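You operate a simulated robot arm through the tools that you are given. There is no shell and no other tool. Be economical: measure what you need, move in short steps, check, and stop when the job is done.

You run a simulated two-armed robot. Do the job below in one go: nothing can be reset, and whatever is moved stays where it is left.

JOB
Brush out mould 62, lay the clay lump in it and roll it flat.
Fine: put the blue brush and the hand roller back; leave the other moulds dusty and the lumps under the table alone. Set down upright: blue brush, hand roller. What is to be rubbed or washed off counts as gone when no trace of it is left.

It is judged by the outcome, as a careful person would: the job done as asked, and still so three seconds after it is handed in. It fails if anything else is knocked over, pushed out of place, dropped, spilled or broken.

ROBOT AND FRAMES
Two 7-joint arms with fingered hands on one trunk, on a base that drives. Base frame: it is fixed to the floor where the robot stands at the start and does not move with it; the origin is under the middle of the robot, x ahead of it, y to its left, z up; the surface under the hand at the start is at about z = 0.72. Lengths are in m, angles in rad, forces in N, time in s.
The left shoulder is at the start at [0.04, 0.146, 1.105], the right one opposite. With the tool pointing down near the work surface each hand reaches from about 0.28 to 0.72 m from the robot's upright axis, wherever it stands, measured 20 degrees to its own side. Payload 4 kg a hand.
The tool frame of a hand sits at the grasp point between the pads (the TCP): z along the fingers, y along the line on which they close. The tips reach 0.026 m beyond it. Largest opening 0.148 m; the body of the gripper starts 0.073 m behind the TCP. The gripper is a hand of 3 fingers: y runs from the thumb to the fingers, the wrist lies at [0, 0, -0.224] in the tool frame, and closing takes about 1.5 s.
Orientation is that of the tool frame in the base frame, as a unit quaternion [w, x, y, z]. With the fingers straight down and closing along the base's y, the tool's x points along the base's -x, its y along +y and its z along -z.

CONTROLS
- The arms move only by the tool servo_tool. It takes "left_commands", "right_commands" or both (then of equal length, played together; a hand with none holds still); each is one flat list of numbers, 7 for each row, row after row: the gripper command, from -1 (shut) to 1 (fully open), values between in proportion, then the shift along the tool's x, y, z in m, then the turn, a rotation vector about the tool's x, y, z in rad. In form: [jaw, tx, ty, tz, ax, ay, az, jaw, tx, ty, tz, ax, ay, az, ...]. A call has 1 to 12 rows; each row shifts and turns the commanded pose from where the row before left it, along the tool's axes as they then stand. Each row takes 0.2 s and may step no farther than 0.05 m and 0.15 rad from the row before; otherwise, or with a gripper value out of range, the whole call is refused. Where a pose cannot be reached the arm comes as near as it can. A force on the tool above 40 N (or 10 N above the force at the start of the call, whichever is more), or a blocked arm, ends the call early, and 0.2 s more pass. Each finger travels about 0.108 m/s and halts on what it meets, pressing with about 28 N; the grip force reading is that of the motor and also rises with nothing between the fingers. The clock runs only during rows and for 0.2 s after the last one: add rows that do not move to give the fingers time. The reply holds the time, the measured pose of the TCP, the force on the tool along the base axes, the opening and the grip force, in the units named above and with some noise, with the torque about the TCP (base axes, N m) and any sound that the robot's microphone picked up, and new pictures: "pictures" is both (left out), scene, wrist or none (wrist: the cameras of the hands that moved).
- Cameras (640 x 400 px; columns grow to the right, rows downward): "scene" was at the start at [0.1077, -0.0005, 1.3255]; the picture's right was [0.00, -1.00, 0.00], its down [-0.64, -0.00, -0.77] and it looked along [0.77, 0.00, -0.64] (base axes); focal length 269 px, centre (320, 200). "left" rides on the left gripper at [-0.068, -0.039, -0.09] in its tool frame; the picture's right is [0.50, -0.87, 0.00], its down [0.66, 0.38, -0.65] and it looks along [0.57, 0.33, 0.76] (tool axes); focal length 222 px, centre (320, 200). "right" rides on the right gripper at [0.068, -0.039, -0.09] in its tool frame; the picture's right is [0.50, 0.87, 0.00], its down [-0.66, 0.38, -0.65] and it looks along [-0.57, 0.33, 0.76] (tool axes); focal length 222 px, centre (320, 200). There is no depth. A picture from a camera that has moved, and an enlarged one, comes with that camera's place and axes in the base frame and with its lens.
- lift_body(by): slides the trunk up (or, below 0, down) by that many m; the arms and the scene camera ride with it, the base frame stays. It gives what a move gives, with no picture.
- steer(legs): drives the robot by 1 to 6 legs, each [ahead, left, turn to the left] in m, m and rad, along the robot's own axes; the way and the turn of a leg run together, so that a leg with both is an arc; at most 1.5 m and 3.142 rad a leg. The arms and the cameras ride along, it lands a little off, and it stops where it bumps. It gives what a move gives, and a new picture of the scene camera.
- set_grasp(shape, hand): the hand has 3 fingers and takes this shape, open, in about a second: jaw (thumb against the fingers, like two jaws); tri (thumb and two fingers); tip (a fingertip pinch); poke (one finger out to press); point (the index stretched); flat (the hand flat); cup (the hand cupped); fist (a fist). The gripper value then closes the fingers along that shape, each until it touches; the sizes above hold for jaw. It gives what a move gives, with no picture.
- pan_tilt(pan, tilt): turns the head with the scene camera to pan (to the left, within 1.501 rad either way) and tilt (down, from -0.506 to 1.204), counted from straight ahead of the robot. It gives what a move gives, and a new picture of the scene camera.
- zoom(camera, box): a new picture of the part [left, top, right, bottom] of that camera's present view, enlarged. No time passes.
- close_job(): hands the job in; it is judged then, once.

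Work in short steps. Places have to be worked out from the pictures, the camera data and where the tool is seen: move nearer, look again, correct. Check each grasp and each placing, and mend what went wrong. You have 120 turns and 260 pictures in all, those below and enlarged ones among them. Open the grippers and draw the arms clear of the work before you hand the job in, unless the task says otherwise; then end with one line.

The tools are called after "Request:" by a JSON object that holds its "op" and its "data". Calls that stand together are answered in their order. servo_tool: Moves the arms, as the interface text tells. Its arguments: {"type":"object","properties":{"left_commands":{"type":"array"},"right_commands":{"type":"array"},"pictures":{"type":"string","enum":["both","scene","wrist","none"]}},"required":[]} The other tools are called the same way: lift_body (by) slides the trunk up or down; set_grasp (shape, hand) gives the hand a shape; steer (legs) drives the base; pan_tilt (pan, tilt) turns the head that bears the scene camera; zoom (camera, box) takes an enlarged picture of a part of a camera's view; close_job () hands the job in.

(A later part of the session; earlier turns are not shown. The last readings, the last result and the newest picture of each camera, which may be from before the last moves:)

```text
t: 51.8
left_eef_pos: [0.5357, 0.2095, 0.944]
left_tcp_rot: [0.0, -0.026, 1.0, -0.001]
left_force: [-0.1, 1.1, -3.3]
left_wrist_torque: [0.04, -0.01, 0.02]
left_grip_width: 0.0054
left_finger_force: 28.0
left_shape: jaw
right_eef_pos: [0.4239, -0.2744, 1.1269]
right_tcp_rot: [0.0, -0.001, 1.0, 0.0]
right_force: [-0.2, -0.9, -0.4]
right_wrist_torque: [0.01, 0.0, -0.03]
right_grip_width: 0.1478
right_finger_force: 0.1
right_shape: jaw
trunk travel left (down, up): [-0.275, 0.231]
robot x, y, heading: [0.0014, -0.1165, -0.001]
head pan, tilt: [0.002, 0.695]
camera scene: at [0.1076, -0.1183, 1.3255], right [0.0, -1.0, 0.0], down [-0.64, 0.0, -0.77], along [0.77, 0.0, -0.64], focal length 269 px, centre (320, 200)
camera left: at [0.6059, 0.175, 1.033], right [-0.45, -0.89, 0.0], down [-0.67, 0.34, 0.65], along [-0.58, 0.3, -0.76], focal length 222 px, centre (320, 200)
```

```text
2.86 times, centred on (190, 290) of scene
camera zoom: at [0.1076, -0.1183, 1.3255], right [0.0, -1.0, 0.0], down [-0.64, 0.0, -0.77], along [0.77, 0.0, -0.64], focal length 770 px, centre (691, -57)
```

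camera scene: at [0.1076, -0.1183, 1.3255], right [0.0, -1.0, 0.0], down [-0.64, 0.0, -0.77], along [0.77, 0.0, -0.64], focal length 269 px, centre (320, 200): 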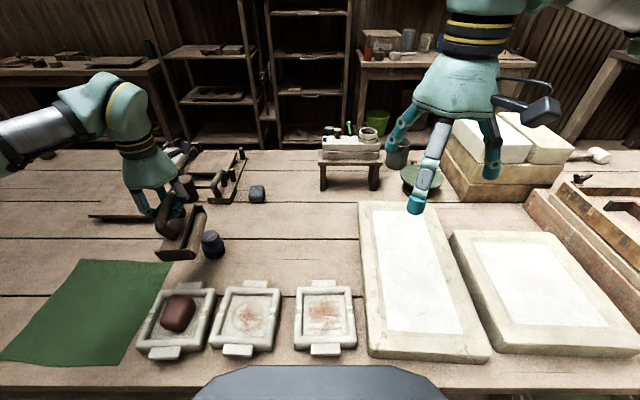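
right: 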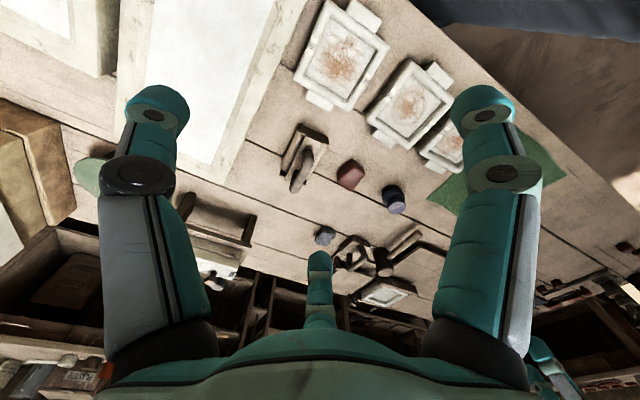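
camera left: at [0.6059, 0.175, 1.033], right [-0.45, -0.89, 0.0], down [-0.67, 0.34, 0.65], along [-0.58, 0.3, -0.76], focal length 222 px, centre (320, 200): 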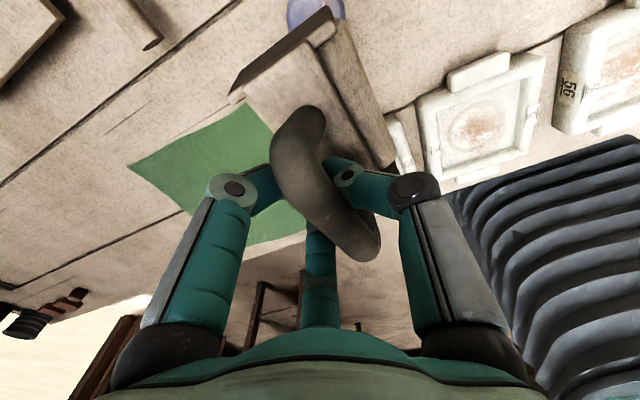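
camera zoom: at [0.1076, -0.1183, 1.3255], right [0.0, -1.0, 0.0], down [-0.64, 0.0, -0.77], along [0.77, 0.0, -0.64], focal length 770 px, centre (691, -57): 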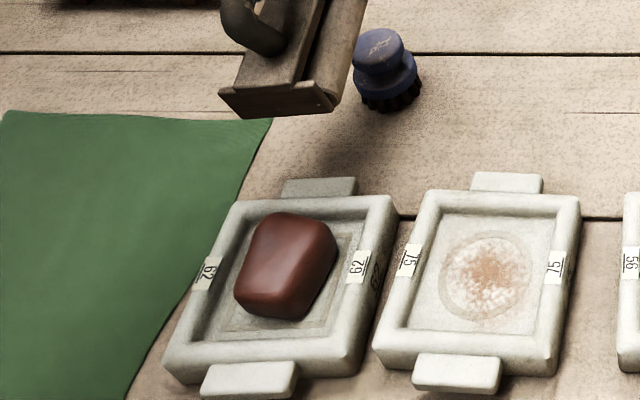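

The clay has spread slightly, so rolling works, but lateral drag tilted the roller because its barrels straddle the lump. I'll re-centre on the clay (y ≈ 0.192), press so both barrels level it, and use shorter strokes.

Request:
{"op": "servo_tool", "data": {"left_commands": [-1, 0.045, -0.002, 0, 0, 0, 0, -1, 0.045, -0.002, 0, 0, 0, 0, -1, 0.045, -0.001, 0, 0, 0, 0, -1, 0, 0, 0.035, 0, 0, 0, -1, 0, 0, 0.025, 0, 0, 0, -1, 0, 0, 0.004, 0, 0, 0, -1, 0, 0, 0.004, 0, 0, 0, -1, 0, 0, 0, 0, 0, 0], "pictures": "wrist"}}

Request:
{"op": "zoom", "data": {"camera": "scene", "box": [110, 240, 270, 360]}}

```text
t: 53.6
left_eef_pos: [0.4005, 0.1966, 0.8766]
left_tcp_rot: [0.001, -0.026, 1.0, -0.001]
left_force: [0.4, 0.2, 0.1]
left_wrist_torque: [0.05, 0.02, -0.01]
left_grip_width: 0.0054
left_finger_force: 28.4
left_shape: jaw
right_eef_pos: [0.422, -0.2764, 1.1275]
right_tcp_rot: [0.0, -0.001, 1.0, 0.0]
right_force: [0.1, -0.5, 0.7]
right_wrist_torque: [0.01, -0.02, -0.01]
right_grip_width: 0.1479
right_finger_force: 0.1
right_shape: jaw
trunk travel left (down, up): [-0.275, 0.231]
robot x, y, heading: [-0.0015, -0.1167, 0.001]
head pan, tilt: [0.002, 0.695]
camera left: at [0.4704, 0.1622, 0.9679], right [-0.45, -0.89, 0.0], down [-0.67, 0.34, 0.65], along [-0.58, 0.3, -0.76], focal length 222 px, centre (320, 200)
```

left: 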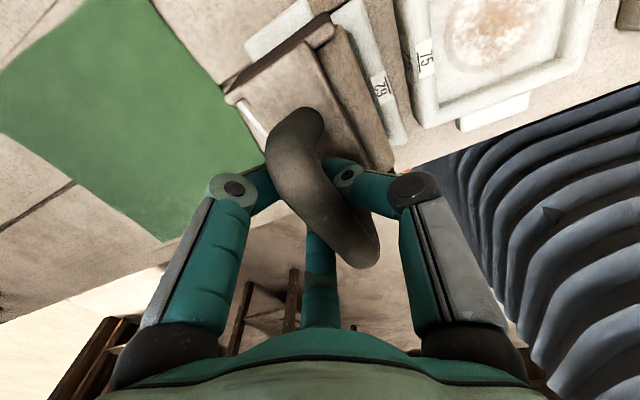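

```text
3.33 times, centred on (190, 300) of scene
camera zoom: at [0.1076, -0.119, 1.3255], right [0.0, -1.0, 0.0], down [-0.64, 0.0, -0.77], along [0.77, 0.0, -0.64], focal length 898 px, centre (753, -133)
```

zoom: 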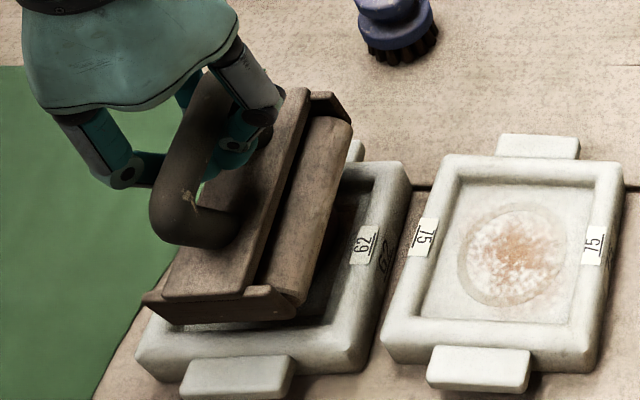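

I'll press a little deeper to load both barrels and read the force.

Request:
{"op": "servo_tool", "data": {"left_commands": [-1, 0, 0, 0.003, 0, 0, 0, -1, 0, 0, 0.003, 0, 0, 0, -1, 0, 0, 0, 0, 0, 0], "pictures": "none"}}

Request:
{"op": "zoom", "data": {"camera": "scene", "box": [110, 240, 270, 360]}}

```text
t: 54.4
left_eef_pos: [0.4015, 0.1966, 0.872]
left_tcp_rot: [0.001, -0.027, 1.0, 0.0]
left_force: [-0.7, -0.2, 0.0]
left_wrist_torque: [-0.01, 0.03, 0.0]
left_grip_width: 0.0054
left_finger_force: 27.8
left_shape: jaw
right_eef_pos: [0.4227, -0.2745, 1.1267]
right_tcp_rot: [-0.001, -0.001, 1.0, -0.001]
right_force: [0.0, 0.0, -0.2]
right_wrist_torque: [-0.01, 0.04, 0.01]
right_grip_width: 0.148
right_finger_force: 0.0
right_shape: jaw
trunk travel left (down, up): [-0.275, 0.231]
robot x, y, heading: [0.0013, -0.1192, 0.003]
head pan, tilt: [0.002, 0.695]
```

```text
3.33 times, centred on (190, 300) of scene
camera zoom: at [0.1077, -0.119, 1.3255], right [0.0, -1.0, 0.0], down [-0.64, 0.0, -0.77], along [0.77, 0.0, -0.64], focal length 898 px, centre (753, -133)
```

zoom: 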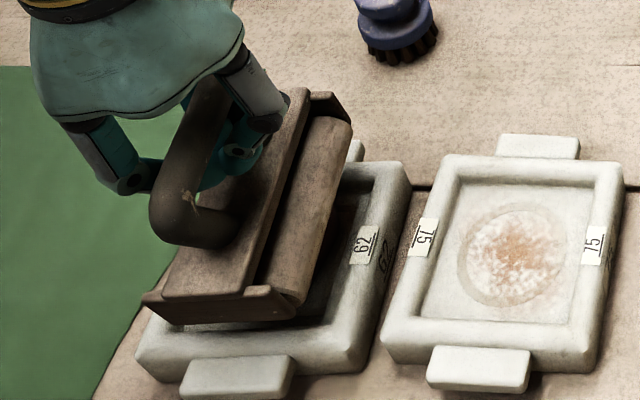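

The hand slid down the bar without pressing (force unchanged). So I'll keep lowering inside the arch until the fingertips rest on the block's top and push there, which is also more stable.

Request:
{"op": "servo_tool", "data": {"left_commands": [-1, 0, 0, 0.006, 0, 0, 0, -1, 0, 0, 0.006, 0, 0, 0, -1, 0, 0, 0.006, 0, 0, 0, -1, 0, 0, 0.004, 0, 0, 0, -1, 0, 0, 0, 0, 0, 0], "pictures": "none"}}

Request:
{"op": "zoom", "data": {"camera": "scene", "box": [110, 240, 270, 360]}}

```text
t: 55.4
left_eef_pos: [0.4033, 0.1942, 0.8599]
left_tcp_rot: [0.009, -0.027, 1.0, -0.002]
left_force: [-5.8, -1.1, 29.8]
left_wrist_torque: [-0.12, 0.21, -0.02]
left_grip_width: 0.0069
left_finger_force: 27.8
left_shape: jaw
right_eef_pos: [0.4216, -0.2758, 1.1269]
right_tcp_rot: [0.001, -0.001, 1.0, 0.001]
right_force: [0.0, -0.5, 0.2]
right_wrist_torque: [-0.03, 0.0, -0.03]
right_grip_width: 0.1479
right_finger_force: 0.1
right_shape: jaw
trunk travel left (down, up): [-0.275, 0.231]
robot x, y, heading: [-0.0008, -0.1176, 0.0]
head pan, tilt: [0.002, 0.695]
stopped in row 4 (left hand): the force on the tool passed its limit at 44 N (the readings are from after the stop); the commanded pose is now the measured one
```

```text
3.33 times, centred on (190, 300) of scene
camera zoom: at [0.1058, -0.1201, 1.3258], right [0.0, -1.0, 0.0], down [-0.64, 0.0, -0.77], along [0.77, 0.0, -0.64], focal length 898 px, centre (753, -133)
```

zoom: 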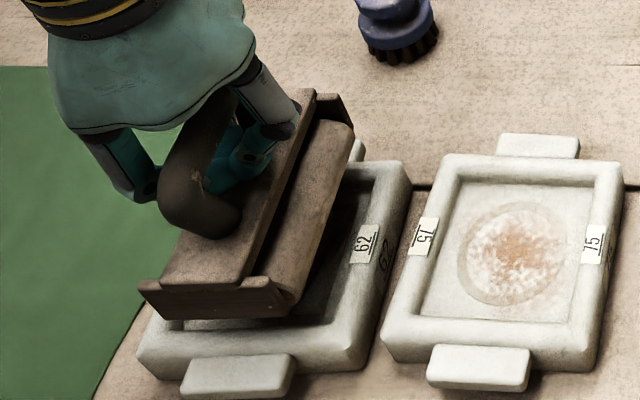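

Tips are now pressing the block (30 N) and the roller is level. I'll ease off slightly and roll with short strokes.

Request:
{"op": "servo_tool", "data": {"left_commands": [-1, 0, 0, -0.001, 0, 0, 0, -1, 0, 0.01, 0, 0, 0, 0, -1, 0, 0.01, 0, 0, 0, 0, -1, 0, -0.01, 0, 0, 0, 0, -1, 0, -0.01, 0, 0, 0, 0, -1, 0, -0.01, 0, 0, 0, 0, -1, 0, -0.01, 0, 0, 0, 0, -1, 0, 0.01, 0, 0, 0, 0, -1, 0, 0.01, 0, 0, 0, 0, -1, 0, 0, 0, 0, 0, 0], "pictures": "none"}}

Request:
{"op": "zoom", "data": {"camera": "scene", "box": [110, 240, 270, 360]}}

```text
t: 57.6
left_eef_pos: [0.4017, 0.1952, 0.8597]
left_tcp_rot: [0.01, -0.027, 1.0, 0.0]
left_force: [-1.7, -1.3, 31.1]
left_wrist_torque: [-0.09, -0.09, -0.03]
left_grip_width: 0.0076
left_finger_force: 28.4
left_shape: jaw
right_eef_pos: [0.4215, -0.2769, 1.1269]
right_tcp_rot: [0.001, -0.001, 1.0, 0.001]
right_force: [0.2, 0.1, -0.3]
right_wrist_torque: [-0.03, -0.01, -0.01]
right_grip_width: 0.148
right_finger_force: 0.0
right_shape: jaw
trunk travel left (down, up): [-0.275, 0.231]
robot x, y, heading: [0.0011, -0.1207, -0.001]
head pan, tilt: [0.002, 0.695]
```

```text
3.33 times, centred on (190, 300) of scene
camera zoom: at [0.1047, -0.1213, 1.3258], right [0.0, -1.0, 0.0], down [-0.64, 0.0, -0.77], along [0.77, 0.0, -0.64], focal length 898 px, centre (753, -133)
```

zoom: 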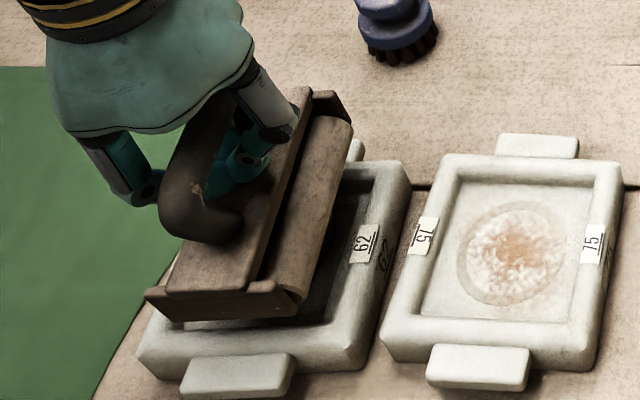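

The force is unchanged, so I need to see the clay itself. I'll lift and move back to look.

Request:
{"op": "servo_tool", "data": {"left_commands": [-1, 0, 0, -0.02, 0, 0, 0, -1, 0, 0, -0.035, 0, 0, 0, -1, 0, 0, -0.035, 0, 0, 0, -1, -0.045, 0, 0, 0, 0, 0, -1, -0.045, 0, 0, 0, 0, 0, -1, -0.045, 0, 0, 0, 0, 0, -1, 0, 0, 0, 0, 0, 0]}}

Request:
{"op": "zoom", "data": {"camera": "scene", "box": [110, 180, 270, 360]}}

```text
t: 59.2
left_eef_pos: [0.5394, 0.2031, 0.9475]
left_tcp_rot: [0.005, -0.027, 1.0, -0.001]
left_force: [0.1, -0.4, -3.6]
left_wrist_torque: [0.02, -0.03, 0.0]
left_grip_width: 0.0064
left_finger_force: 28.5
left_shape: jaw
right_eef_pos: [0.4237, -0.2745, 1.1281]
right_tcp_rot: [0.0, -0.001, 1.0, 0.001]
right_force: [-0.6, 0.3, 0.2]
right_wrist_torque: [-0.01, -0.03, -0.01]
right_grip_width: 0.1478
right_finger_force: 0.1
right_shape: jaw
trunk travel left (down, up): [-0.275, 0.231]
robot x, y, heading: [0.0021, -0.1204, -0.0]
head pan, tilt: [0.002, 0.695]
camera scene: at [0.1075, -0.1183, 1.3255], right [0.0, -1.0, 0.0], down [-0.64, 0.0, -0.77], along [0.77, 0.0, -0.64], focal length 269 px, centre (320, 200)
camera left: at [0.6079, 0.1681, 1.0391], right [-0.45, -0.89, 0.0], down [-0.68, 0.35, 0.64], along [-0.57, 0.29, -0.77], focal length 222 px, centre (320, 200)
```

scene: 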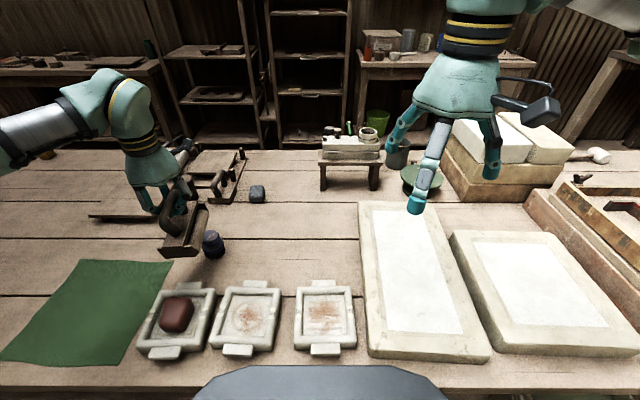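
left: 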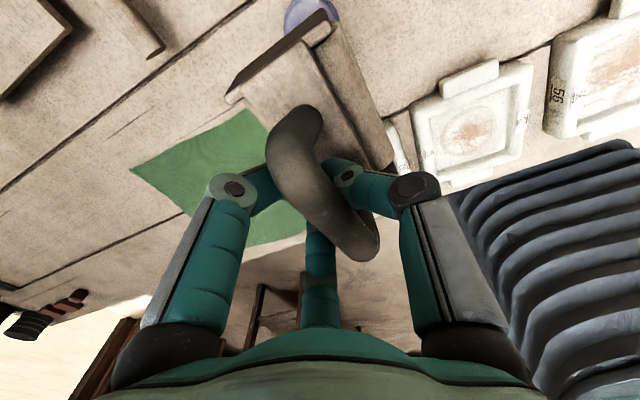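

```text
2.22 times, centred on (190, 270) of scene
camera zoom: at [0.1075, -0.1183, 1.3255], right [0.0, -1.0, 0.0], down [-0.64, 0.0, -0.77], along [0.77, 0.0, -0.64], focal length 599 px, centre (609, 44)
```

zoom: 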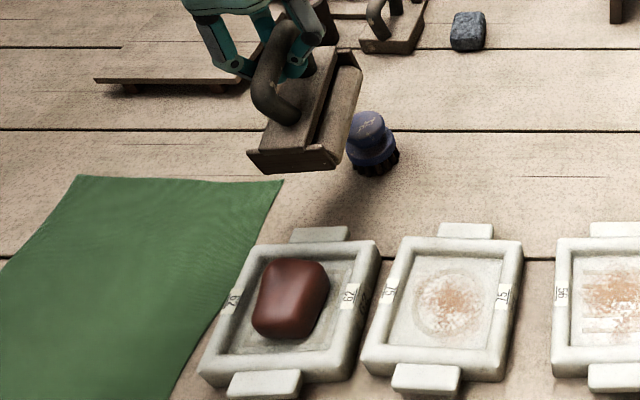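

I'll enlarge the clay to compare its shape with before.

Request:
{"op": "zoom", "data": {"camera": "scene", "box": [135, 280, 215, 360]}}

Request:
{"op": "zoom", "data": {"camera": "scene", "box": [140, 180, 230, 265]}}

```text
5.00 times, centred on (175, 320) of scene
camera zoom: at [0.1075, -0.1183, 1.3255], right [0.0, -1.0, 0.0], down [-0.64, 0.0, -0.77], along [0.77, 0.0, -0.64], focal length 1347 px, centre (1045, -400)
```

zoom: 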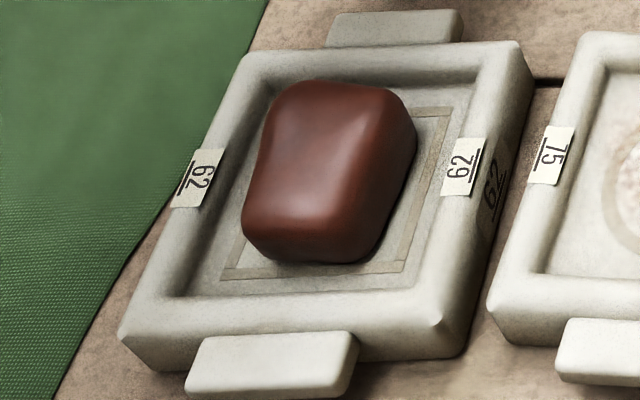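

```text
4.71 times, centred on (185, 222) of scene
camera zoom: at [0.1075, -0.1183, 1.3255], right [0.0, -1.0, 0.0], down [-0.64, 0.0, -0.77], along [0.77, 0.0, -0.64], focal length 1268 px, centre (955, 94)
```

zoom: 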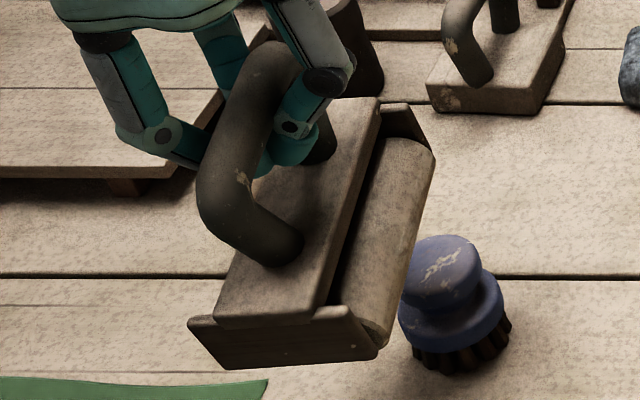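

The clay shape is nearly unchanged and the roller hangs tilted, so those strokes did little. New plan: rest the roller on the clay and open the fingers slightly so three tips straddle the bar and push on the block top as a tripod. That keeps it level under load.

Request:
{"op": "servo_tool", "data": {"left_commands": [-1, 0.047, 0, 0, 0, 0, 0, -1, 0.047, 0, 0, 0, 0, 0, -1, 0.045, 0, 0, 0, 0, 0, -1, 0, 0, 0.035, 0, 0, 0, -1, 0, 0, 0.024, 0, 0, 0, -1, 0, 0, 0.004, 0, 0, 0, -1, 0, 0, 0.004, 0, 0, 0, -1, 0, 0, 0, 0, 0, 0], "pictures": "none"}}

Request:
{"op": "zoom", "data": {"camera": "scene", "box": [110, 240, 270, 360]}}

```text
t: 61.0
left_eef_pos: [0.4008, 0.1954, 0.8783]
left_tcp_rot: [0.007, -0.026, 1.0, -0.002]
left_force: [0.6, 0.2, 0.4]
left_wrist_torque: [0.02, 0.0, 0.02]
left_grip_width: 0.0062
left_finger_force: 28.2
left_shape: jaw
right_eef_pos: [0.4233, -0.2747, 1.1264]
right_tcp_rot: [0.0, -0.001, 1.0, 0.0]
right_force: [0.0, -0.2, 1.1]
right_wrist_torque: [0.03, 0.01, -0.01]
right_grip_width: 0.148
right_finger_force: 0.1
right_shape: jaw
trunk travel left (down, up): [-0.275, 0.231]
robot x, y, heading: [-0.0002, -0.1238, 0.002]
head pan, tilt: [0.002, 0.695]
```

```text
3.33 times, centred on (190, 300) of scene
camera zoom: at [0.1076, -0.119, 1.3255], right [0.0, -1.0, 0.0], down [-0.64, 0.0, -0.77], along [0.77, 0.0, -0.64], focal length 898 px, centre (753, -133)
```

zoom: 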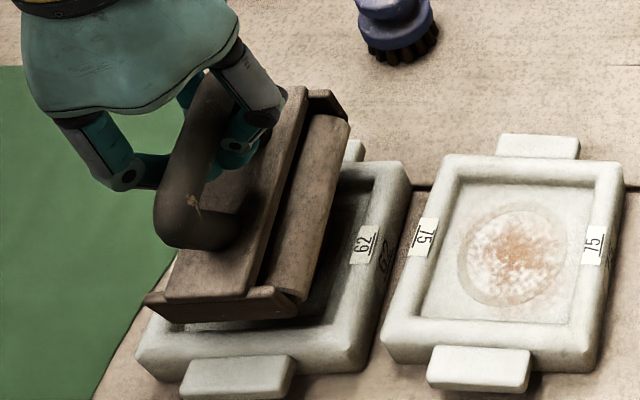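

It rests on the clay. I'll open to about 40 mm and lower until the tips bear on the block.

Request:
{"op": "servo_tool", "data": {"left_commands": [-0.45, 0, 0, 0, 0, 0, 0, -0.45, 0, 0, 0, 0, 0, 0, -0.45, 0, 0, 0.008, 0, 0, 0, -0.45, 0, 0, 0.005, 0, 0, 0, -0.45, 0, 0, 0.004, 0, 0, 0, -0.45, 0, 0, 0.004, 0, 0, 0, -0.45, 0, 0, 0, 0, 0, 0], "pictures": "wrist"}}

Request:
{"op": "zoom", "data": {"camera": "scene", "box": [110, 240, 270, 360]}}

```text
t: 62.6
left_eef_pos: [0.4002, 0.1957, 0.8619]
left_tcp_rot: [0.01, -0.027, 1.0, -0.001]
left_force: [5.1, 4.3, 28.7]
left_wrist_torque: [0.53, -0.69, 0.03]
left_grip_width: 0.0438
left_finger_force: 0.1
left_shape: jaw
right_eef_pos: [0.4218, -0.2758, 1.1274]
right_tcp_rot: [0.0, 0.0, 1.0, 0.001]
right_force: [-0.2, 0.7, 0.6]
right_wrist_torque: [0.0, 0.02, -0.02]
right_grip_width: 0.1479
right_finger_force: 0.0
right_shape: jaw
trunk travel left (down, up): [-0.275, 0.231]
robot x, y, heading: [0.0038, -0.1223, 0.002]
head pan, tilt: [0.002, 0.695]
camera left: at [0.4679, 0.161, 0.9528], right [-0.45, -0.89, -0.01], down [-0.69, 0.34, 0.64], along [-0.57, 0.29, -0.77], focal length 222 px, centre (320, 200)
```

left: 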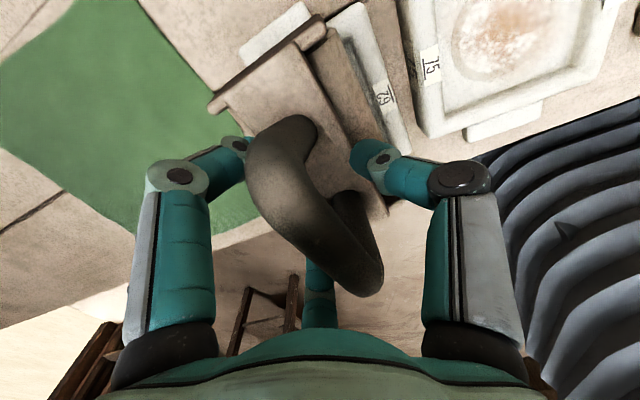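

```text
3.33 times, centred on (190, 300) of scene
camera zoom: at [0.1059, -0.1202, 1.3258], right [0.0, -1.0, 0.0], down [-0.64, 0.0, -0.77], along [0.77, 0.0, -0.64], focal length 898 px, centre (753, -133)
```

zoom: 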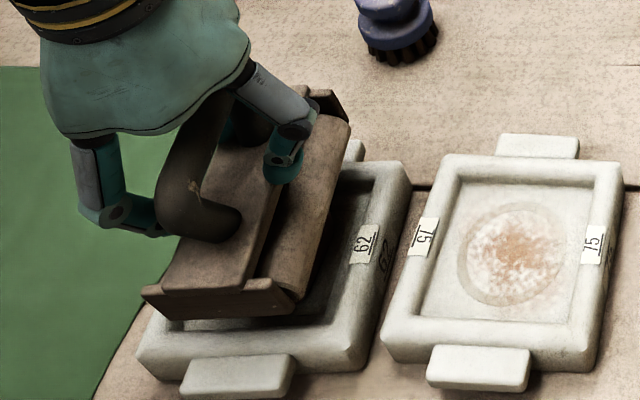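

The tips bear on the block at 29 N. I'll ease 2 mm and roll ±25 mm.

Request:
{"op": "servo_tool", "data": {"left_commands": [-0.45, 0, 0, -0.002, 0, 0, 0, -0.45, 0, 0.012, 0, 0, 0, 0, -0.45, 0, 0.013, 0, 0, 0, 0, -0.45, 0, -0.013, 0, 0, 0, 0, -0.45, 0, -0.012, 0, 0, 0, 0, -0.45, 0, -0.012, 0, 0, 0, 0, -0.45, 0, -0.013, 0, 0, 0, 0], "pictures": "none"}}

Request:
{"op": "zoom", "data": {"camera": "scene", "box": [110, 240, 270, 360]}}

```text
t: 64.2
left_eef_pos: [0.4015, 0.1727, 0.8617]
left_tcp_rot: [0.006, -0.027, 1.0, -0.002]
left_force: [-1.3, 1.1, -0.9]
left_wrist_torque: [0.04, 0.0, -0.02]
left_grip_width: 0.0
left_finger_force: 28.7
left_shape: jaw
right_eef_pos: [0.4242, -0.2743, 1.1251]
right_tcp_rot: [0.0, -0.001, 1.0, 0.001]
right_force: [-0.2, -0.2, 0.3]
right_wrist_torque: [-0.02, 0.02, -0.03]
right_grip_width: 0.1479
right_finger_force: 0.1
right_shape: jaw
trunk travel left (down, up): [-0.275, 0.231]
robot x, y, heading: [-0.0008, -0.1177, 0.003]
head pan, tilt: [0.002, 0.695]
```

```text
3.33 times, centred on (190, 300) of scene
camera zoom: at [0.108, -0.1194, 1.3255], right [0.0, -1.0, 0.0], down [-0.64, 0.0, -0.77], along [0.77, 0.0, -0.64], focal length 898 px, centre (753, -133)
```

zoom: 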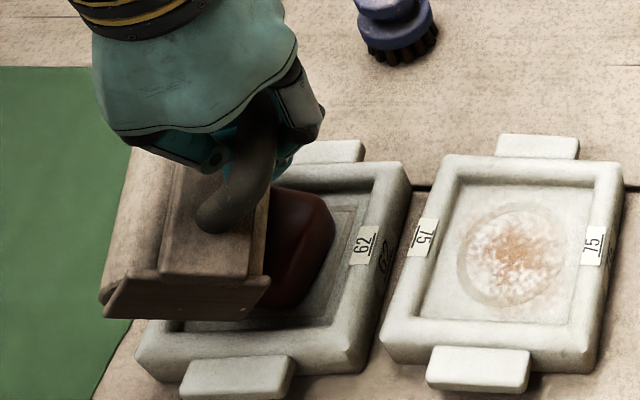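

The roller tipped to the left off the clay while my fingers still cage the bar. I'll close firmly and lift straight up to secure it.

Request:
{"op": "servo_tool", "data": {"left_commands": [-1, 0, 0, 0, 0, 0, 0, -1, 0, 0, 0, 0, 0, 0, -1, 0, 0, -0.02, 0, 0, 0, -1, 0, 0, -0.03, 0, 0, 0, -1, 0, 0, -0.03, 0, 0, 0, -1, 0, 0, 0, 0, 0, 0]}}

Request:
{"op": "zoom", "data": {"camera": "scene", "box": [110, 210, 270, 360]}}

```text
t: 65.6
left_eef_pos: [0.4004, 0.173, 0.9404]
left_tcp_rot: [0.007, -0.026, 1.0, -0.002]
left_force: [0.2, 1.3, -3.9]
left_wrist_torque: [0.01, -0.05, -0.01]
left_grip_width: 0.0
left_finger_force: 28.4
left_shape: jaw
right_eef_pos: [0.424, -0.2745, 1.1268]
right_tcp_rot: [-0.001, -0.001, 1.0, 0.0]
right_force: [-0.1, 0.7, 0.3]
right_wrist_torque: [0.03, -0.02, 0.0]
right_grip_width: 0.1478
right_finger_force: 0.1
right_shape: jaw
trunk travel left (down, up): [-0.275, 0.231]
robot x, y, heading: [-0.0003, -0.1201, 0.003]
head pan, tilt: [0.002, 0.695]
camera scene: at [0.1082, -0.1188, 1.3254], right [0.0, -1.0, 0.0], down [-0.64, 0.0, -0.77], along [0.77, 0.0, -0.64], focal length 269 px, centre (320, 200)
camera left: at [0.4689, 0.1375, 1.0315], right [-0.45, -0.89, 0.0], down [-0.68, 0.35, 0.64], along [-0.57, 0.29, -0.76], focal length 222 px, centre (320, 200)
```

scene: 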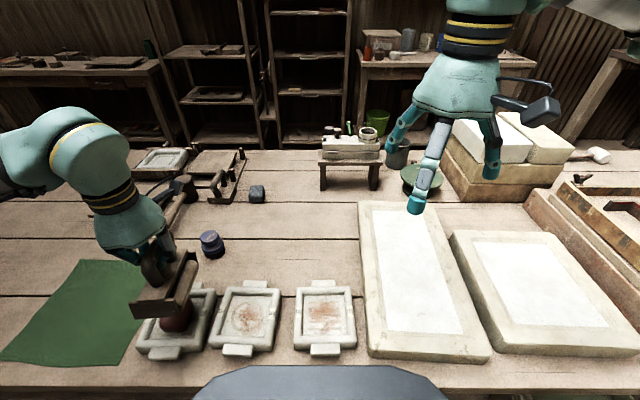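
left: 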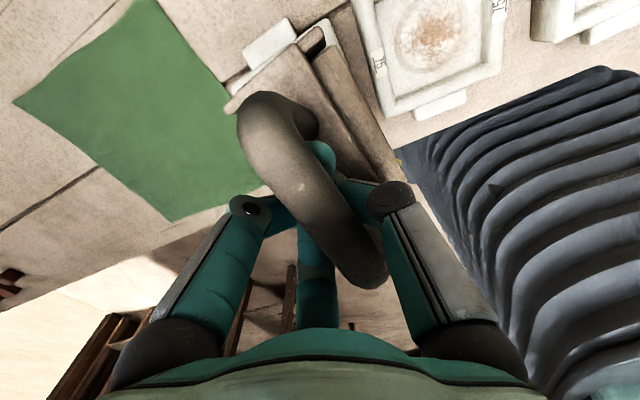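

```text
2.67 times, centred on (190, 285) of scene
camera zoom: at [0.1082, -0.1188, 1.3254], right [0.0, -1.0, 0.0], down [-0.64, 0.0, -0.77], along [0.77, 0.0, -0.64], focal length 718 px, centre (667, -27)
```

zoom: 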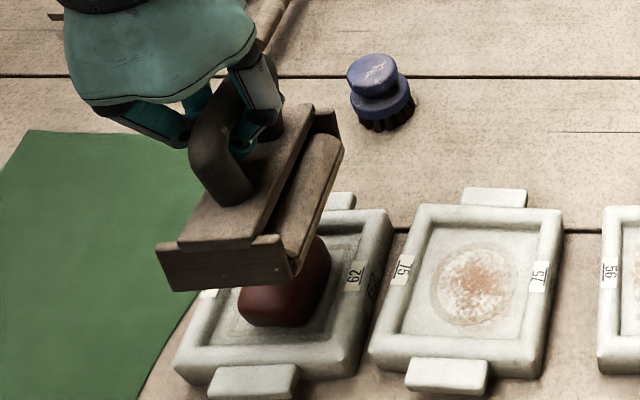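

The roller now hangs level from closed fingertips. The earlier grips had the tips below the bar's equator, which let the hand slide. I'll take the roller home, set it down, and re-grip higher for a proper pinch.

Request:
{"op": "servo_tool", "data": {"left_commands": [-1, 0, 0, -0.02, 0, 0, 0, -1, -0.0249, -0.0345, 0, 0, 0, 0, -1, -0.0249, -0.0345, 0, 0, 0, 0, -1, -0.0249, -0.0345, 0, 0, 0, 0, -1, -0.0249, -0.0345, 0, 0, 0, 0, -1, -0.0249, -0.0345, 0, 0, 0, 0, -1, -0.0249, -0.0345, 0, 0, 0, 0, -1, -0.0249, -0.0345, 0, 0, 0, 0, -1, -0.0249, -0.0345, 0, 0, 0, 0, -1, 0, 0, 0.03, 0, 0, 0, -1, 0, 0, 0.03, 0, 0, 0, -1, 0, 0, 0.02, 0, 0, 0]}}

Request:
{"op": "zoom", "data": {"camera": "scene", "box": [260, 180, 380, 275]}}

Request:
{"op": "zoom", "data": {"camera": "scene", "box": [135, 280, 215, 360]}}

```text
t: 68.2
left_eef_pos: [0.6163, -0.0937, 0.8837]
left_tcp_rot: [0.006, -0.026, 1.0, -0.001]
left_force: [0.0, -0.8, -4.2]
left_wrist_torque: [0.08, 0.0, -0.03]
left_grip_width: 0.0001
left_finger_force: 27.9
left_shape: jaw
right_eef_pos: [0.4243, -0.2751, 1.1264]
right_tcp_rot: [-0.001, 0.0, 1.0, 0.0]
right_force: [0.5, 0.4, 0.2]
right_wrist_torque: [-0.02, -0.02, 0.0]
right_grip_width: 0.1478
right_finger_force: 0.0
right_shape: jaw
trunk travel left (down, up): [-0.275, 0.231]
robot x, y, heading: [-0.0029, -0.1199, 0.003]
head pan, tilt: [0.002, 0.695]
camera scene: at [0.1086, -0.1194, 1.3254], right [0.0, -1.0, 0.0], down [-0.64, 0.0, -0.77], along [0.77, 0.0, -0.64], focal length 269 px, centre (320, 200)
camera left: at [0.6846, -0.1292, 0.9746], right [-0.45, -0.89, 0.0], down [-0.68, 0.35, 0.64], along [-0.57, 0.29, -0.76], focal length 222 px, centre (320, 200)
```

scene: 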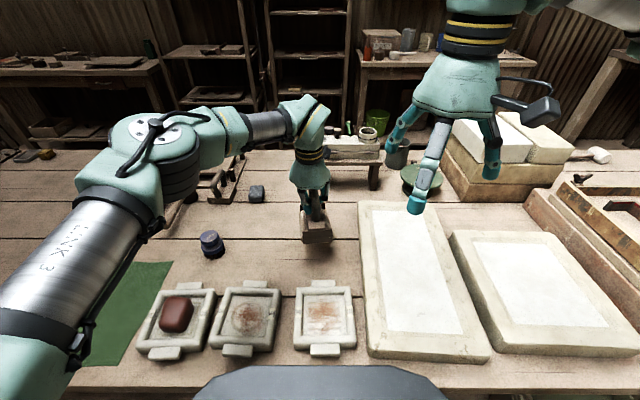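
left: 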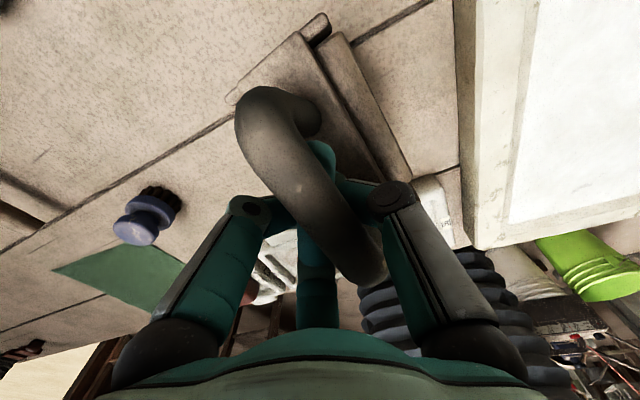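

```text
4.21 times, centred on (320, 228) of scene
camera zoom: at [0.1086, -0.1194, 1.3254], right [0.0, -1.0, 0.0], down [-0.64, 0.0, -0.77], along [0.77, 0.0, -0.64], focal length 1134 px, centre (320, 84)
```

zoom: 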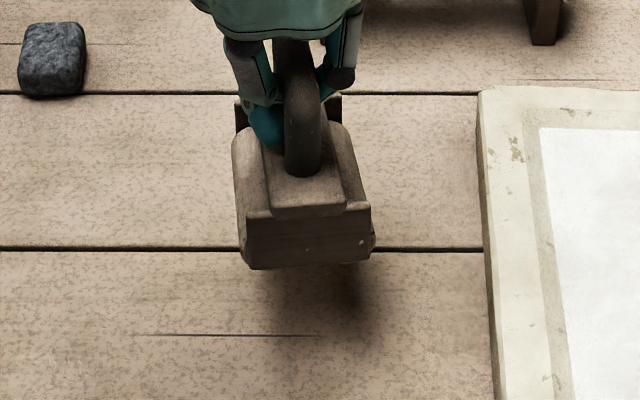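

```text
5.00 times, centred on (175, 320) of scene
camera zoom: at [0.1086, -0.1194, 1.3254], right [0.0, -1.0, 0.0], down [-0.64, 0.0, -0.77], along [0.77, 0.0, -0.64], focal length 1347 px, centre (1045, -400)
```

zoom: 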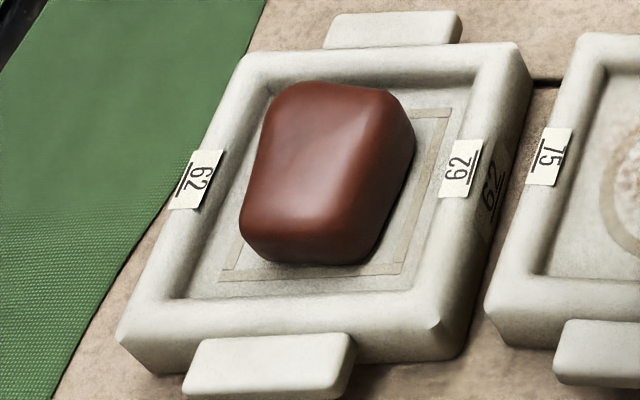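

The roller hangs level over its home spot. I'll lower until its weight comes off.

Request:
{"op": "servo_tool", "data": {"left_commands": [-1, 0, 0, 0.03, 0, 0, 0, -1, 0, 0, 0.02, 0, 0, 0, -1, 0, 0, 0.008, 0, 0, 0, -1, 0, 0, 0.005, 0, 0, 0, -1, 0, 0, 0, 0, 0, 0], "pictures": "none"}}

Request:
{"op": "zoom", "data": {"camera": "scene", "box": [260, 180, 380, 275]}}

```text
t: 69.4
left_eef_pos: [0.6179, -0.0947, 0.8207]
left_tcp_rot: [0.007, -0.026, 1.0, -0.001]
left_force: [-0.5, -1.0, -3.4]
left_wrist_torque: [0.02, 0.0, 0.0]
left_grip_width: 0.0
left_finger_force: 28.2
left_shape: jaw
right_eef_pos: [0.4228, -0.2743, 1.1269]
right_tcp_rot: [-0.001, -0.001, 1.0, 0.0]
right_force: [0.2, 0.7, -0.5]
right_wrist_torque: [0.0, 0.01, -0.01]
right_grip_width: 0.1479
right_finger_force: 0.0
right_shape: jaw
trunk travel left (down, up): [-0.275, 0.231]
robot x, y, heading: [0.0014, -0.1176, 0.002]
head pan, tilt: [0.002, 0.695]
```

```text
4.21 times, centred on (320, 228) of scene
camera zoom: at [0.1082, -0.119, 1.3255], right [0.0, -1.0, 0.0], down [-0.64, 0.0, -0.77], along [0.77, 0.0, -0.64], focal length 1134 px, centre (320, 84)
```

zoom: 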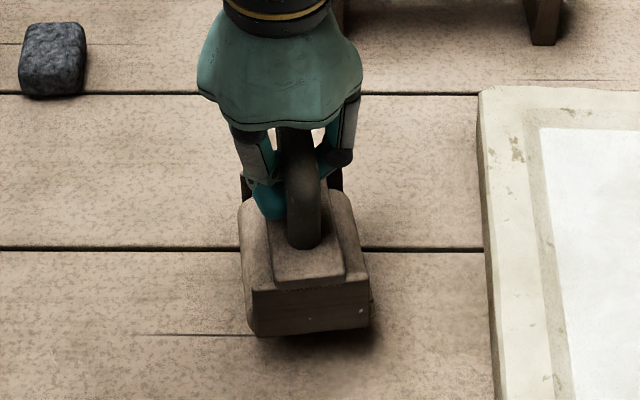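

Almost down. I'll continue in small steps.

Request:
{"op": "servo_tool", "data": {"left_commands": [-1, 0, 0, 0.005, 0, 0, 0, -1, 0, 0, 0.005, 0, 0, 0, -1, 0, 0, 0.004, 0, 0, 0, -1, 0, 0, 0, 0, 0, 0], "pictures": "none"}}

Request:
{"op": "zoom", "data": {"camera": "scene", "box": [260, 180, 380, 275]}}

```text
t: 70.4
left_eef_pos: [0.6164, -0.0934, 0.8076]
left_tcp_rot: [0.006, -0.026, 1.0, -0.002]
left_force: [-1.9, -0.8, 2.2]
left_wrist_torque: [0.03, -0.06, -0.05]
left_grip_width: 0.0
left_finger_force: 28.2
left_shape: jaw
right_eef_pos: [0.4224, -0.2756, 1.1267]
right_tcp_rot: [0.0, -0.001, 1.0, 0.0]
right_force: [0.8, -0.9, 0.0]
right_wrist_torque: [-0.05, 0.0, -0.04]
right_grip_width: 0.1481
right_finger_force: 0.1
right_shape: jaw
trunk travel left (down, up): [-0.275, 0.231]
robot x, y, heading: [0.0007, -0.1222, -0.0]
head pan, tilt: [0.002, 0.695]
```

```text
4.21 times, centred on (320, 228) of scene
camera zoom: at [0.1071, -0.1192, 1.3256], right [0.0, -1.0, 0.0], down [-0.64, 0.0, -0.77], along [0.77, 0.0, -0.64], focal length 1134 px, centre (320, 84)
```

zoom: 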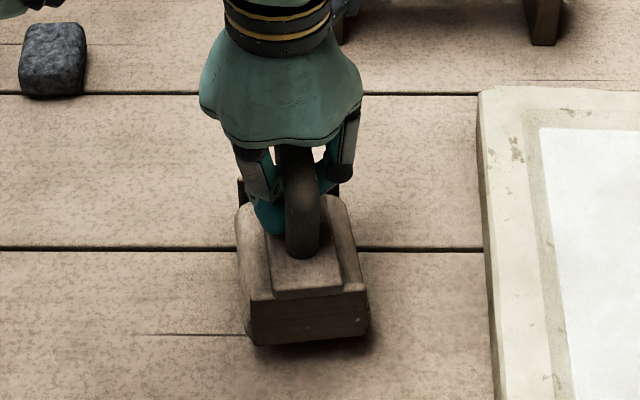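

It's on the table. I'll open, rise to the new grip height, and check alignment.

Request:
{"op": "servo_tool", "data": {"left_commands": [-0.7, 0, 0, 0, 0, 0, 0, -0.4, 0, 0, 0, 0, 0, 0, -0.1, 0, 0, 0, 0, 0, 0, 0.2, 0, 0, 0, 0, 0, 0, 0.2, 0, 0, -0.03, 0, 0, 0, 0.2, 0, 0, -0.03, 0, 0, 0, 0.2, 0, 0, 0, 0, 0, 0], "pictures": "wrist"}}

Request:
{"op": "zoom", "data": {"camera": "scene", "box": [260, 180, 380, 275]}}

```text
t: 72.0
left_eef_pos: [0.6168, -0.0947, 0.8686]
left_tcp_rot: [0.006, -0.026, 1.0, -0.002]
left_force: [-0.3, 0.4, -0.2]
left_wrist_torque: [-0.01, -0.02, 0.0]
left_grip_width: 0.0885
left_finger_force: 0.0
left_shape: jaw
right_eef_pos: [0.4238, -0.2745, 1.1262]
right_tcp_rot: [-0.001, -0.001, 1.0, -0.001]
right_force: [0.4, -0.3, -0.4]
right_wrist_torque: [-0.02, -0.01, 0.01]
right_grip_width: 0.1479
right_finger_force: 0.1
right_shape: jaw
trunk travel left (down, up): [-0.275, 0.231]
robot x, y, heading: [-0.0002, -0.1201, 0.005]
head pan, tilt: [0.002, 0.695]
camera left: at [0.6843, -0.1285, 0.9589], right [-0.45, -0.89, 0.0], down [-0.68, 0.35, 0.64], along [-0.57, 0.29, -0.76], focal length 222 px, centre (320, 200)
```

left: 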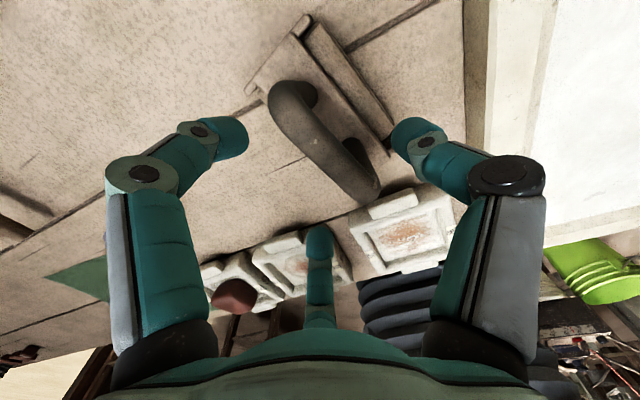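

```text
4.21 times, centred on (320, 228) of scene
camera zoom: at [0.1082, -0.1191, 1.3254], right [0.0, -1.0, 0.0], down [-0.64, 0.0, -0.77], along [0.77, 0.0, -0.64], focal length 1134 px, centre (320, 84)
```

zoom: 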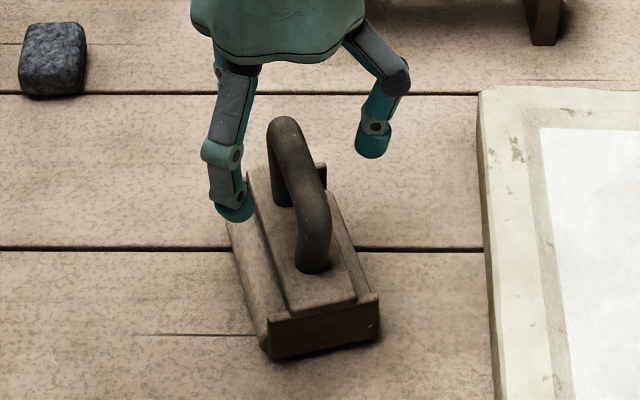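

The roller sits flat but yawed about 0.24, bar centre about (0.625, -0.107). I'll turn to match, re-centre and pinch at TCP z ≈ 0.838.

Request:
{"op": "servo_tool", "data": {"left_commands": [0.2, 0, 0, 0, 0, 0, -0.1, 0.2, 0, 0, 0, 0, 0, -0.09, 0.2, -0.005, -0.008, 0, 0, 0, 0, 0.2, 0, 0, 0.031, 0, 0, 0, 0.2, 0, 0, 0, 0, 0, 0, -0.3, 0, 0, 0, 0, 0, 0, -1, 0, 0, 0, 0, 0, 0, -1, 0, 0, 0, 0, 0, 0, -1, 0, 0, 0, 0, 0, 0, -1, 0, 0, 0, 0, 0, 0], "pictures": "wrist"}}

Request:
{"op": "zoom", "data": {"camera": "scene", "box": [260, 180, 380, 275]}}

```text
t: 74.2
left_eef_pos: [0.6231, -0.1009, 0.8346]
left_tcp_rot: [0.006, -0.121, 0.993, -0.003]
left_force: [0.0, -0.6, -4.5]
left_wrist_torque: [-0.02, 0.02, -0.06]
left_grip_width: 0.0088
left_finger_force: 27.5
left_shape: jaw
right_eef_pos: [0.4243, -0.2751, 1.1269]
right_tcp_rot: [-0.001, -0.001, 1.0, 0.0]
right_force: [-0.2, 0.2, -0.7]
right_wrist_torque: [0.02, 0.01, -0.05]
right_grip_width: 0.1483
right_finger_force: 0.0
right_shape: jaw
trunk travel left (down, up): [-0.275, 0.231]
robot x, y, heading: [0.0008, -0.117, 0.004]
head pan, tilt: [0.002, 0.695]
camera left: at [0.6969, -0.1215, 0.9266], right [-0.28, -0.96, 0.0], down [-0.73, 0.21, 0.64], along [-0.62, 0.18, -0.76], focal length 222 px, centre (320, 200)
```

left: 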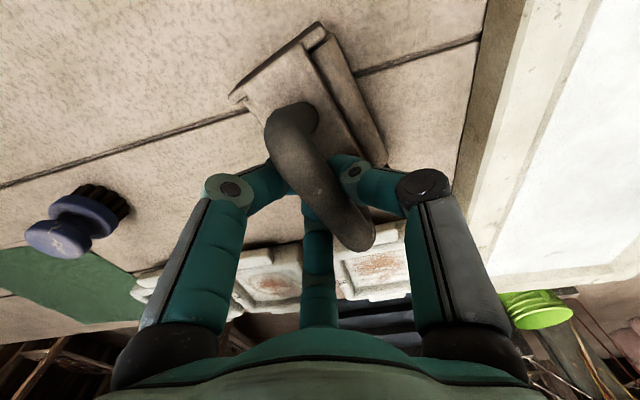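

```text
4.21 times, centred on (320, 228) of scene
camera zoom: at [0.1083, -0.1191, 1.3254], right [0.0, -1.0, 0.0], down [-0.64, 0.0, -0.77], along [0.77, 0.0, -0.64], focal length 1134 px, centre (320, 84)
```

zoom: 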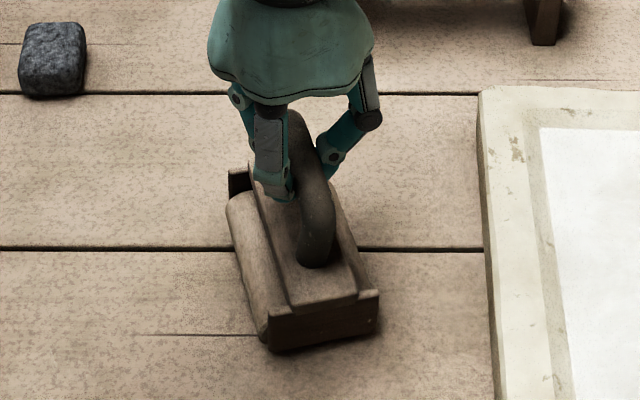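

Still wedging from below (width 0.009, and it lifted the roller slightly). I'll open, rise 12 mm and pinch again nearer the tips.

Request:
{"op": "servo_tool", "data": {"left_commands": [-0.7, 0, 0, 0, 0, 0, 0, -0.3, 0, 0, 0, 0, 0, 0, -0.3, 0, 0, -0.013, 0, 0, 0, -0.3, 0, 0, 0, 0, 0, 0, -0.6, 0, 0, 0, 0, 0, 0, -1, 0, 0, 0, 0, 0, 0, -1, 0, 0, 0, 0, 0, 0, -1, 0, 0, 0, 0, 0, 0], "pictures": "wrist"}}

Request:
{"op": "zoom", "data": {"camera": "scene", "box": [260, 180, 380, 275]}}

```text
t: 76.0
left_eef_pos: [0.6222, -0.1003, 0.8496]
left_tcp_rot: [0.005, -0.121, 0.993, -0.001]
left_force: [-0.5, -0.4, -0.3]
left_wrist_torque: [-0.02, -0.02, 0.04]
left_grip_width: 0.0216
left_finger_force: 27.5
left_shape: jaw
right_eef_pos: [0.4243, -0.2745, 1.1261]
right_tcp_rot: [0.0, -0.001, 1.0, 0.0]
right_force: [0.2, 0.4, 0.0]
right_wrist_torque: [0.03, -0.05, 0.02]
right_grip_width: 0.1478
right_finger_force: 0.2
right_shape: jaw
trunk travel left (down, up): [-0.275, 0.231]
robot x, y, heading: [-0.0013, -0.1196, -0.002]
head pan, tilt: [0.002, 0.695]
camera left: at [0.6962, -0.1213, 0.9398], right [-0.28, -0.96, 0.0], down [-0.73, 0.21, 0.64], along [-0.62, 0.18, -0.76], focal length 222 px, centre (320, 200)
```

left: 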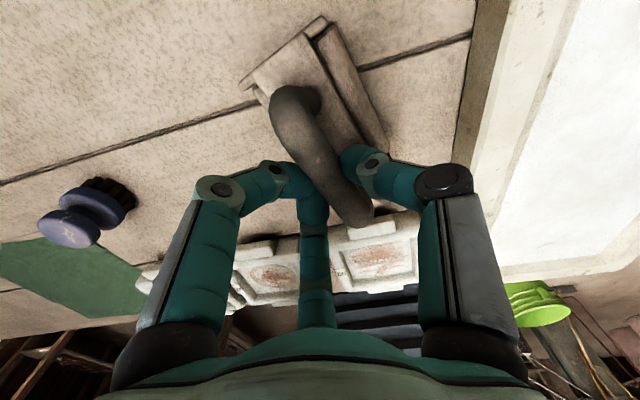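

```text
4.21 times, centred on (320, 228) of scene
camera zoom: at [0.1079, -0.1191, 1.3255], right [0.0, -1.0, 0.0], down [-0.64, 0.0, -0.77], along [0.77, 0.0, -0.64], focal length 1134 px, centre (320, 84)
```

zoom: 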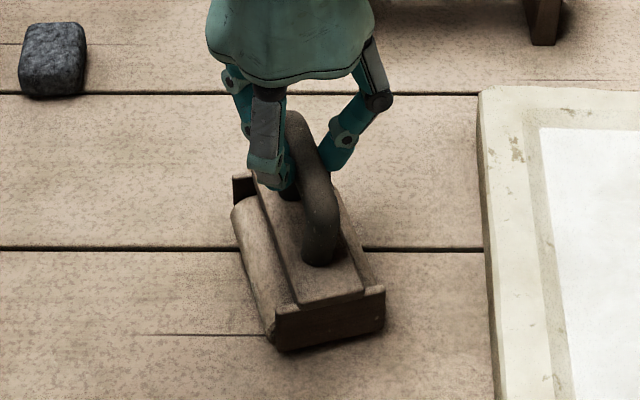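

Width now 0.0216, a true pinch on the bar. I'll test it by pushing down 3 mm, then back up.

Request:
{"op": "servo_tool", "data": {"left_commands": [-1, 0, 0, 0.003, 0, 0, 0, -1, 0, 0, 0, 0, 0, 0], "pictures": "none"}}

```text
t: 76.6
left_eef_pos: [0.6234, -0.1019, 0.8474]
left_tcp_rot: [0.008, -0.121, 0.993, -0.002]
left_force: [0.8, 0.2, 9.1]
left_wrist_torque: [-0.12, -0.04, 0.01]
left_grip_width: 0.0216
left_finger_force: 28.1
left_shape: jaw
right_eef_pos: [0.4231, -0.2759, 1.1272]
right_tcp_rot: [0.0, -0.001, 1.0, 0.0]
right_force: [0.5, -0.5, -0.3]
right_wrist_torque: [-0.01, -0.03, 0.0]
right_grip_width: 0.1479
right_finger_force: 0.0
right_shape: jaw
trunk travel left (down, up): [-0.275, 0.231]
robot x, y, heading: [0.0011, -0.1175, 0.002]
head pan, tilt: [0.002, 0.695]
```

It transmits 9 N downward without slipping, with the underside 0.128 m below the TCP. I'll lift, turn to the mould's yaw and carry it over the clay.

Request:
{"op": "servo_tool", "data": {"left_commands": [-1, 0, 0, -0.048, 0, 0, 0, -1, 0, 0, -0.048, 0, 0, 0.1, -1, 0, 0, 0, 0, 0, 0.095, -1, 0.027, 0.0391, 0, 0, 0, 0, -1, 0.027, 0.0391, 0, 0, 0, 0, -1, 0.027, 0.0391, 0, 0, 0, 0, -1, 0.027, 0.0391, 0, 0, 0, 0, -1, 0.027, 0.0391, 0, 0, 0, 0, -1, 0.027, 0.0391, 0, 0, 0, 0, -1, 0.027, 0.0391, 0, 0, 0, 0, -1, 0.027, 0.0391, 0, 0, 0, 0, -1, 0, 0, 0, 0, 0, 0]}}

Request:
{"op": "zoom", "data": {"camera": "scene", "box": [110, 220, 270, 360]}}

```text
t: 79.2
left_eef_pos: [0.3886, 0.2014, 0.9405]
left_tcp_rot: [0.006, -0.024, 1.0, -0.002]
left_force: [0.6, 0.7, -4.0]
left_wrist_torque: [0.04, 0.03, -0.03]
left_grip_width: 0.0208
left_finger_force: 27.8
left_shape: jaw
right_eef_pos: [0.4256, -0.276, 1.1261]
right_tcp_rot: [-0.002, -0.001, 1.0, 0.001]
right_force: [0.0, 0.4, 0.9]
right_wrist_torque: [-0.01, 0.01, -0.01]
right_grip_width: 0.1479
right_finger_force: 0.1
right_shape: jaw
trunk travel left (down, up): [-0.275, 0.231]
robot x, y, heading: [0.0005, -0.1182, 0.001]
head pan, tilt: [0.002, 0.695]
camera scene: at [0.1089, -0.1198, 1.3254], right [0.0, -1.0, 0.0], down [-0.64, 0.0, -0.77], along [0.77, 0.0, -0.64], focal length 269 px, centre (320, 200)
camera left: at [0.4566, 0.1669, 1.0312], right [-0.46, -0.89, 0.0], down [-0.68, 0.35, 0.64], along [-0.57, 0.3, -0.76], focal length 222 px, centre (320, 200)
```

scene: 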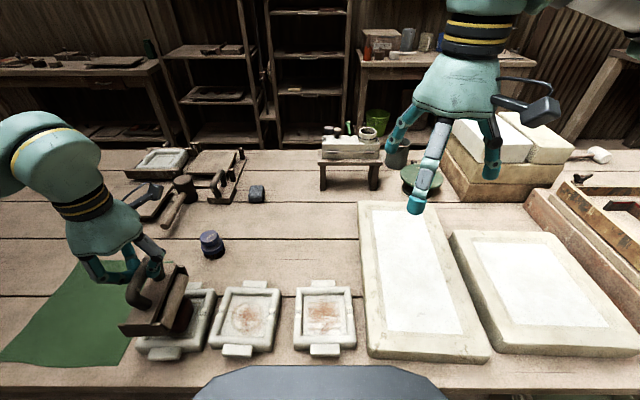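
left: 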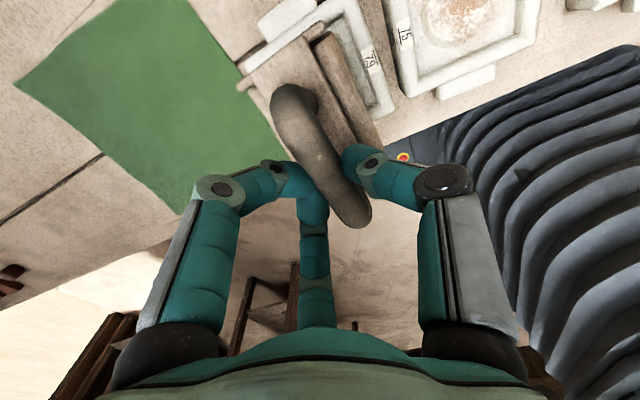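

```text
2.86 times, centred on (190, 290) of scene
camera zoom: at [0.1089, -0.1198, 1.3254], right [0.0, -1.0, 0.0], down [-0.64, 0.0, -0.77], along [0.77, 0.0, -0.64], focal length 770 px, centre (691, -57)
```

zoom: 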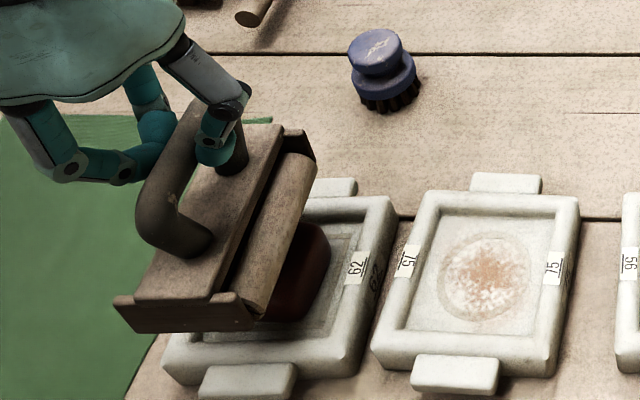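

The roller is level; its centre is at about (0.393, 0.204) and the clay is at (0.398, 0.192). I'll shift and lower to contact.

Request:
{"op": "servo_tool", "data": {"left_commands": [-1, -0.004, -0.012, 0.015, 0, 0, 0, -1, 0, 0, 0.008, 0, 0, 0, -1, 0, 0, 0.005, 0, 0, 0, -1, 0, 0, 0.004, 0, 0, 0, -1, 0, 0, 0, 0, 0, 0], "pictures": "none"}}

```text
t: 80.4
left_eef_pos: [0.394, 0.1898, 0.9089]
left_tcp_rot: [0.008, -0.023, 1.0, -0.001]
left_force: [-1.4, -1.0, 4.2]
left_wrist_torque: [-0.02, 0.01, 0.0]
left_grip_width: 0.0213
left_finger_force: 28.5
left_shape: jaw
right_eef_pos: [0.4239, -0.2754, 1.1275]
right_tcp_rot: [0.0, -0.001, 1.0, 0.0]
right_force: [-0.5, 0.1, 0.9]
right_wrist_torque: [-0.02, 0.01, -0.04]
right_grip_width: 0.148
right_finger_force: 0.1
right_shape: jaw
trunk travel left (down, up): [-0.275, 0.231]
robot x, y, heading: [0.0013, -0.1217, 0.0]
head pan, tilt: [0.002, 0.695]
```

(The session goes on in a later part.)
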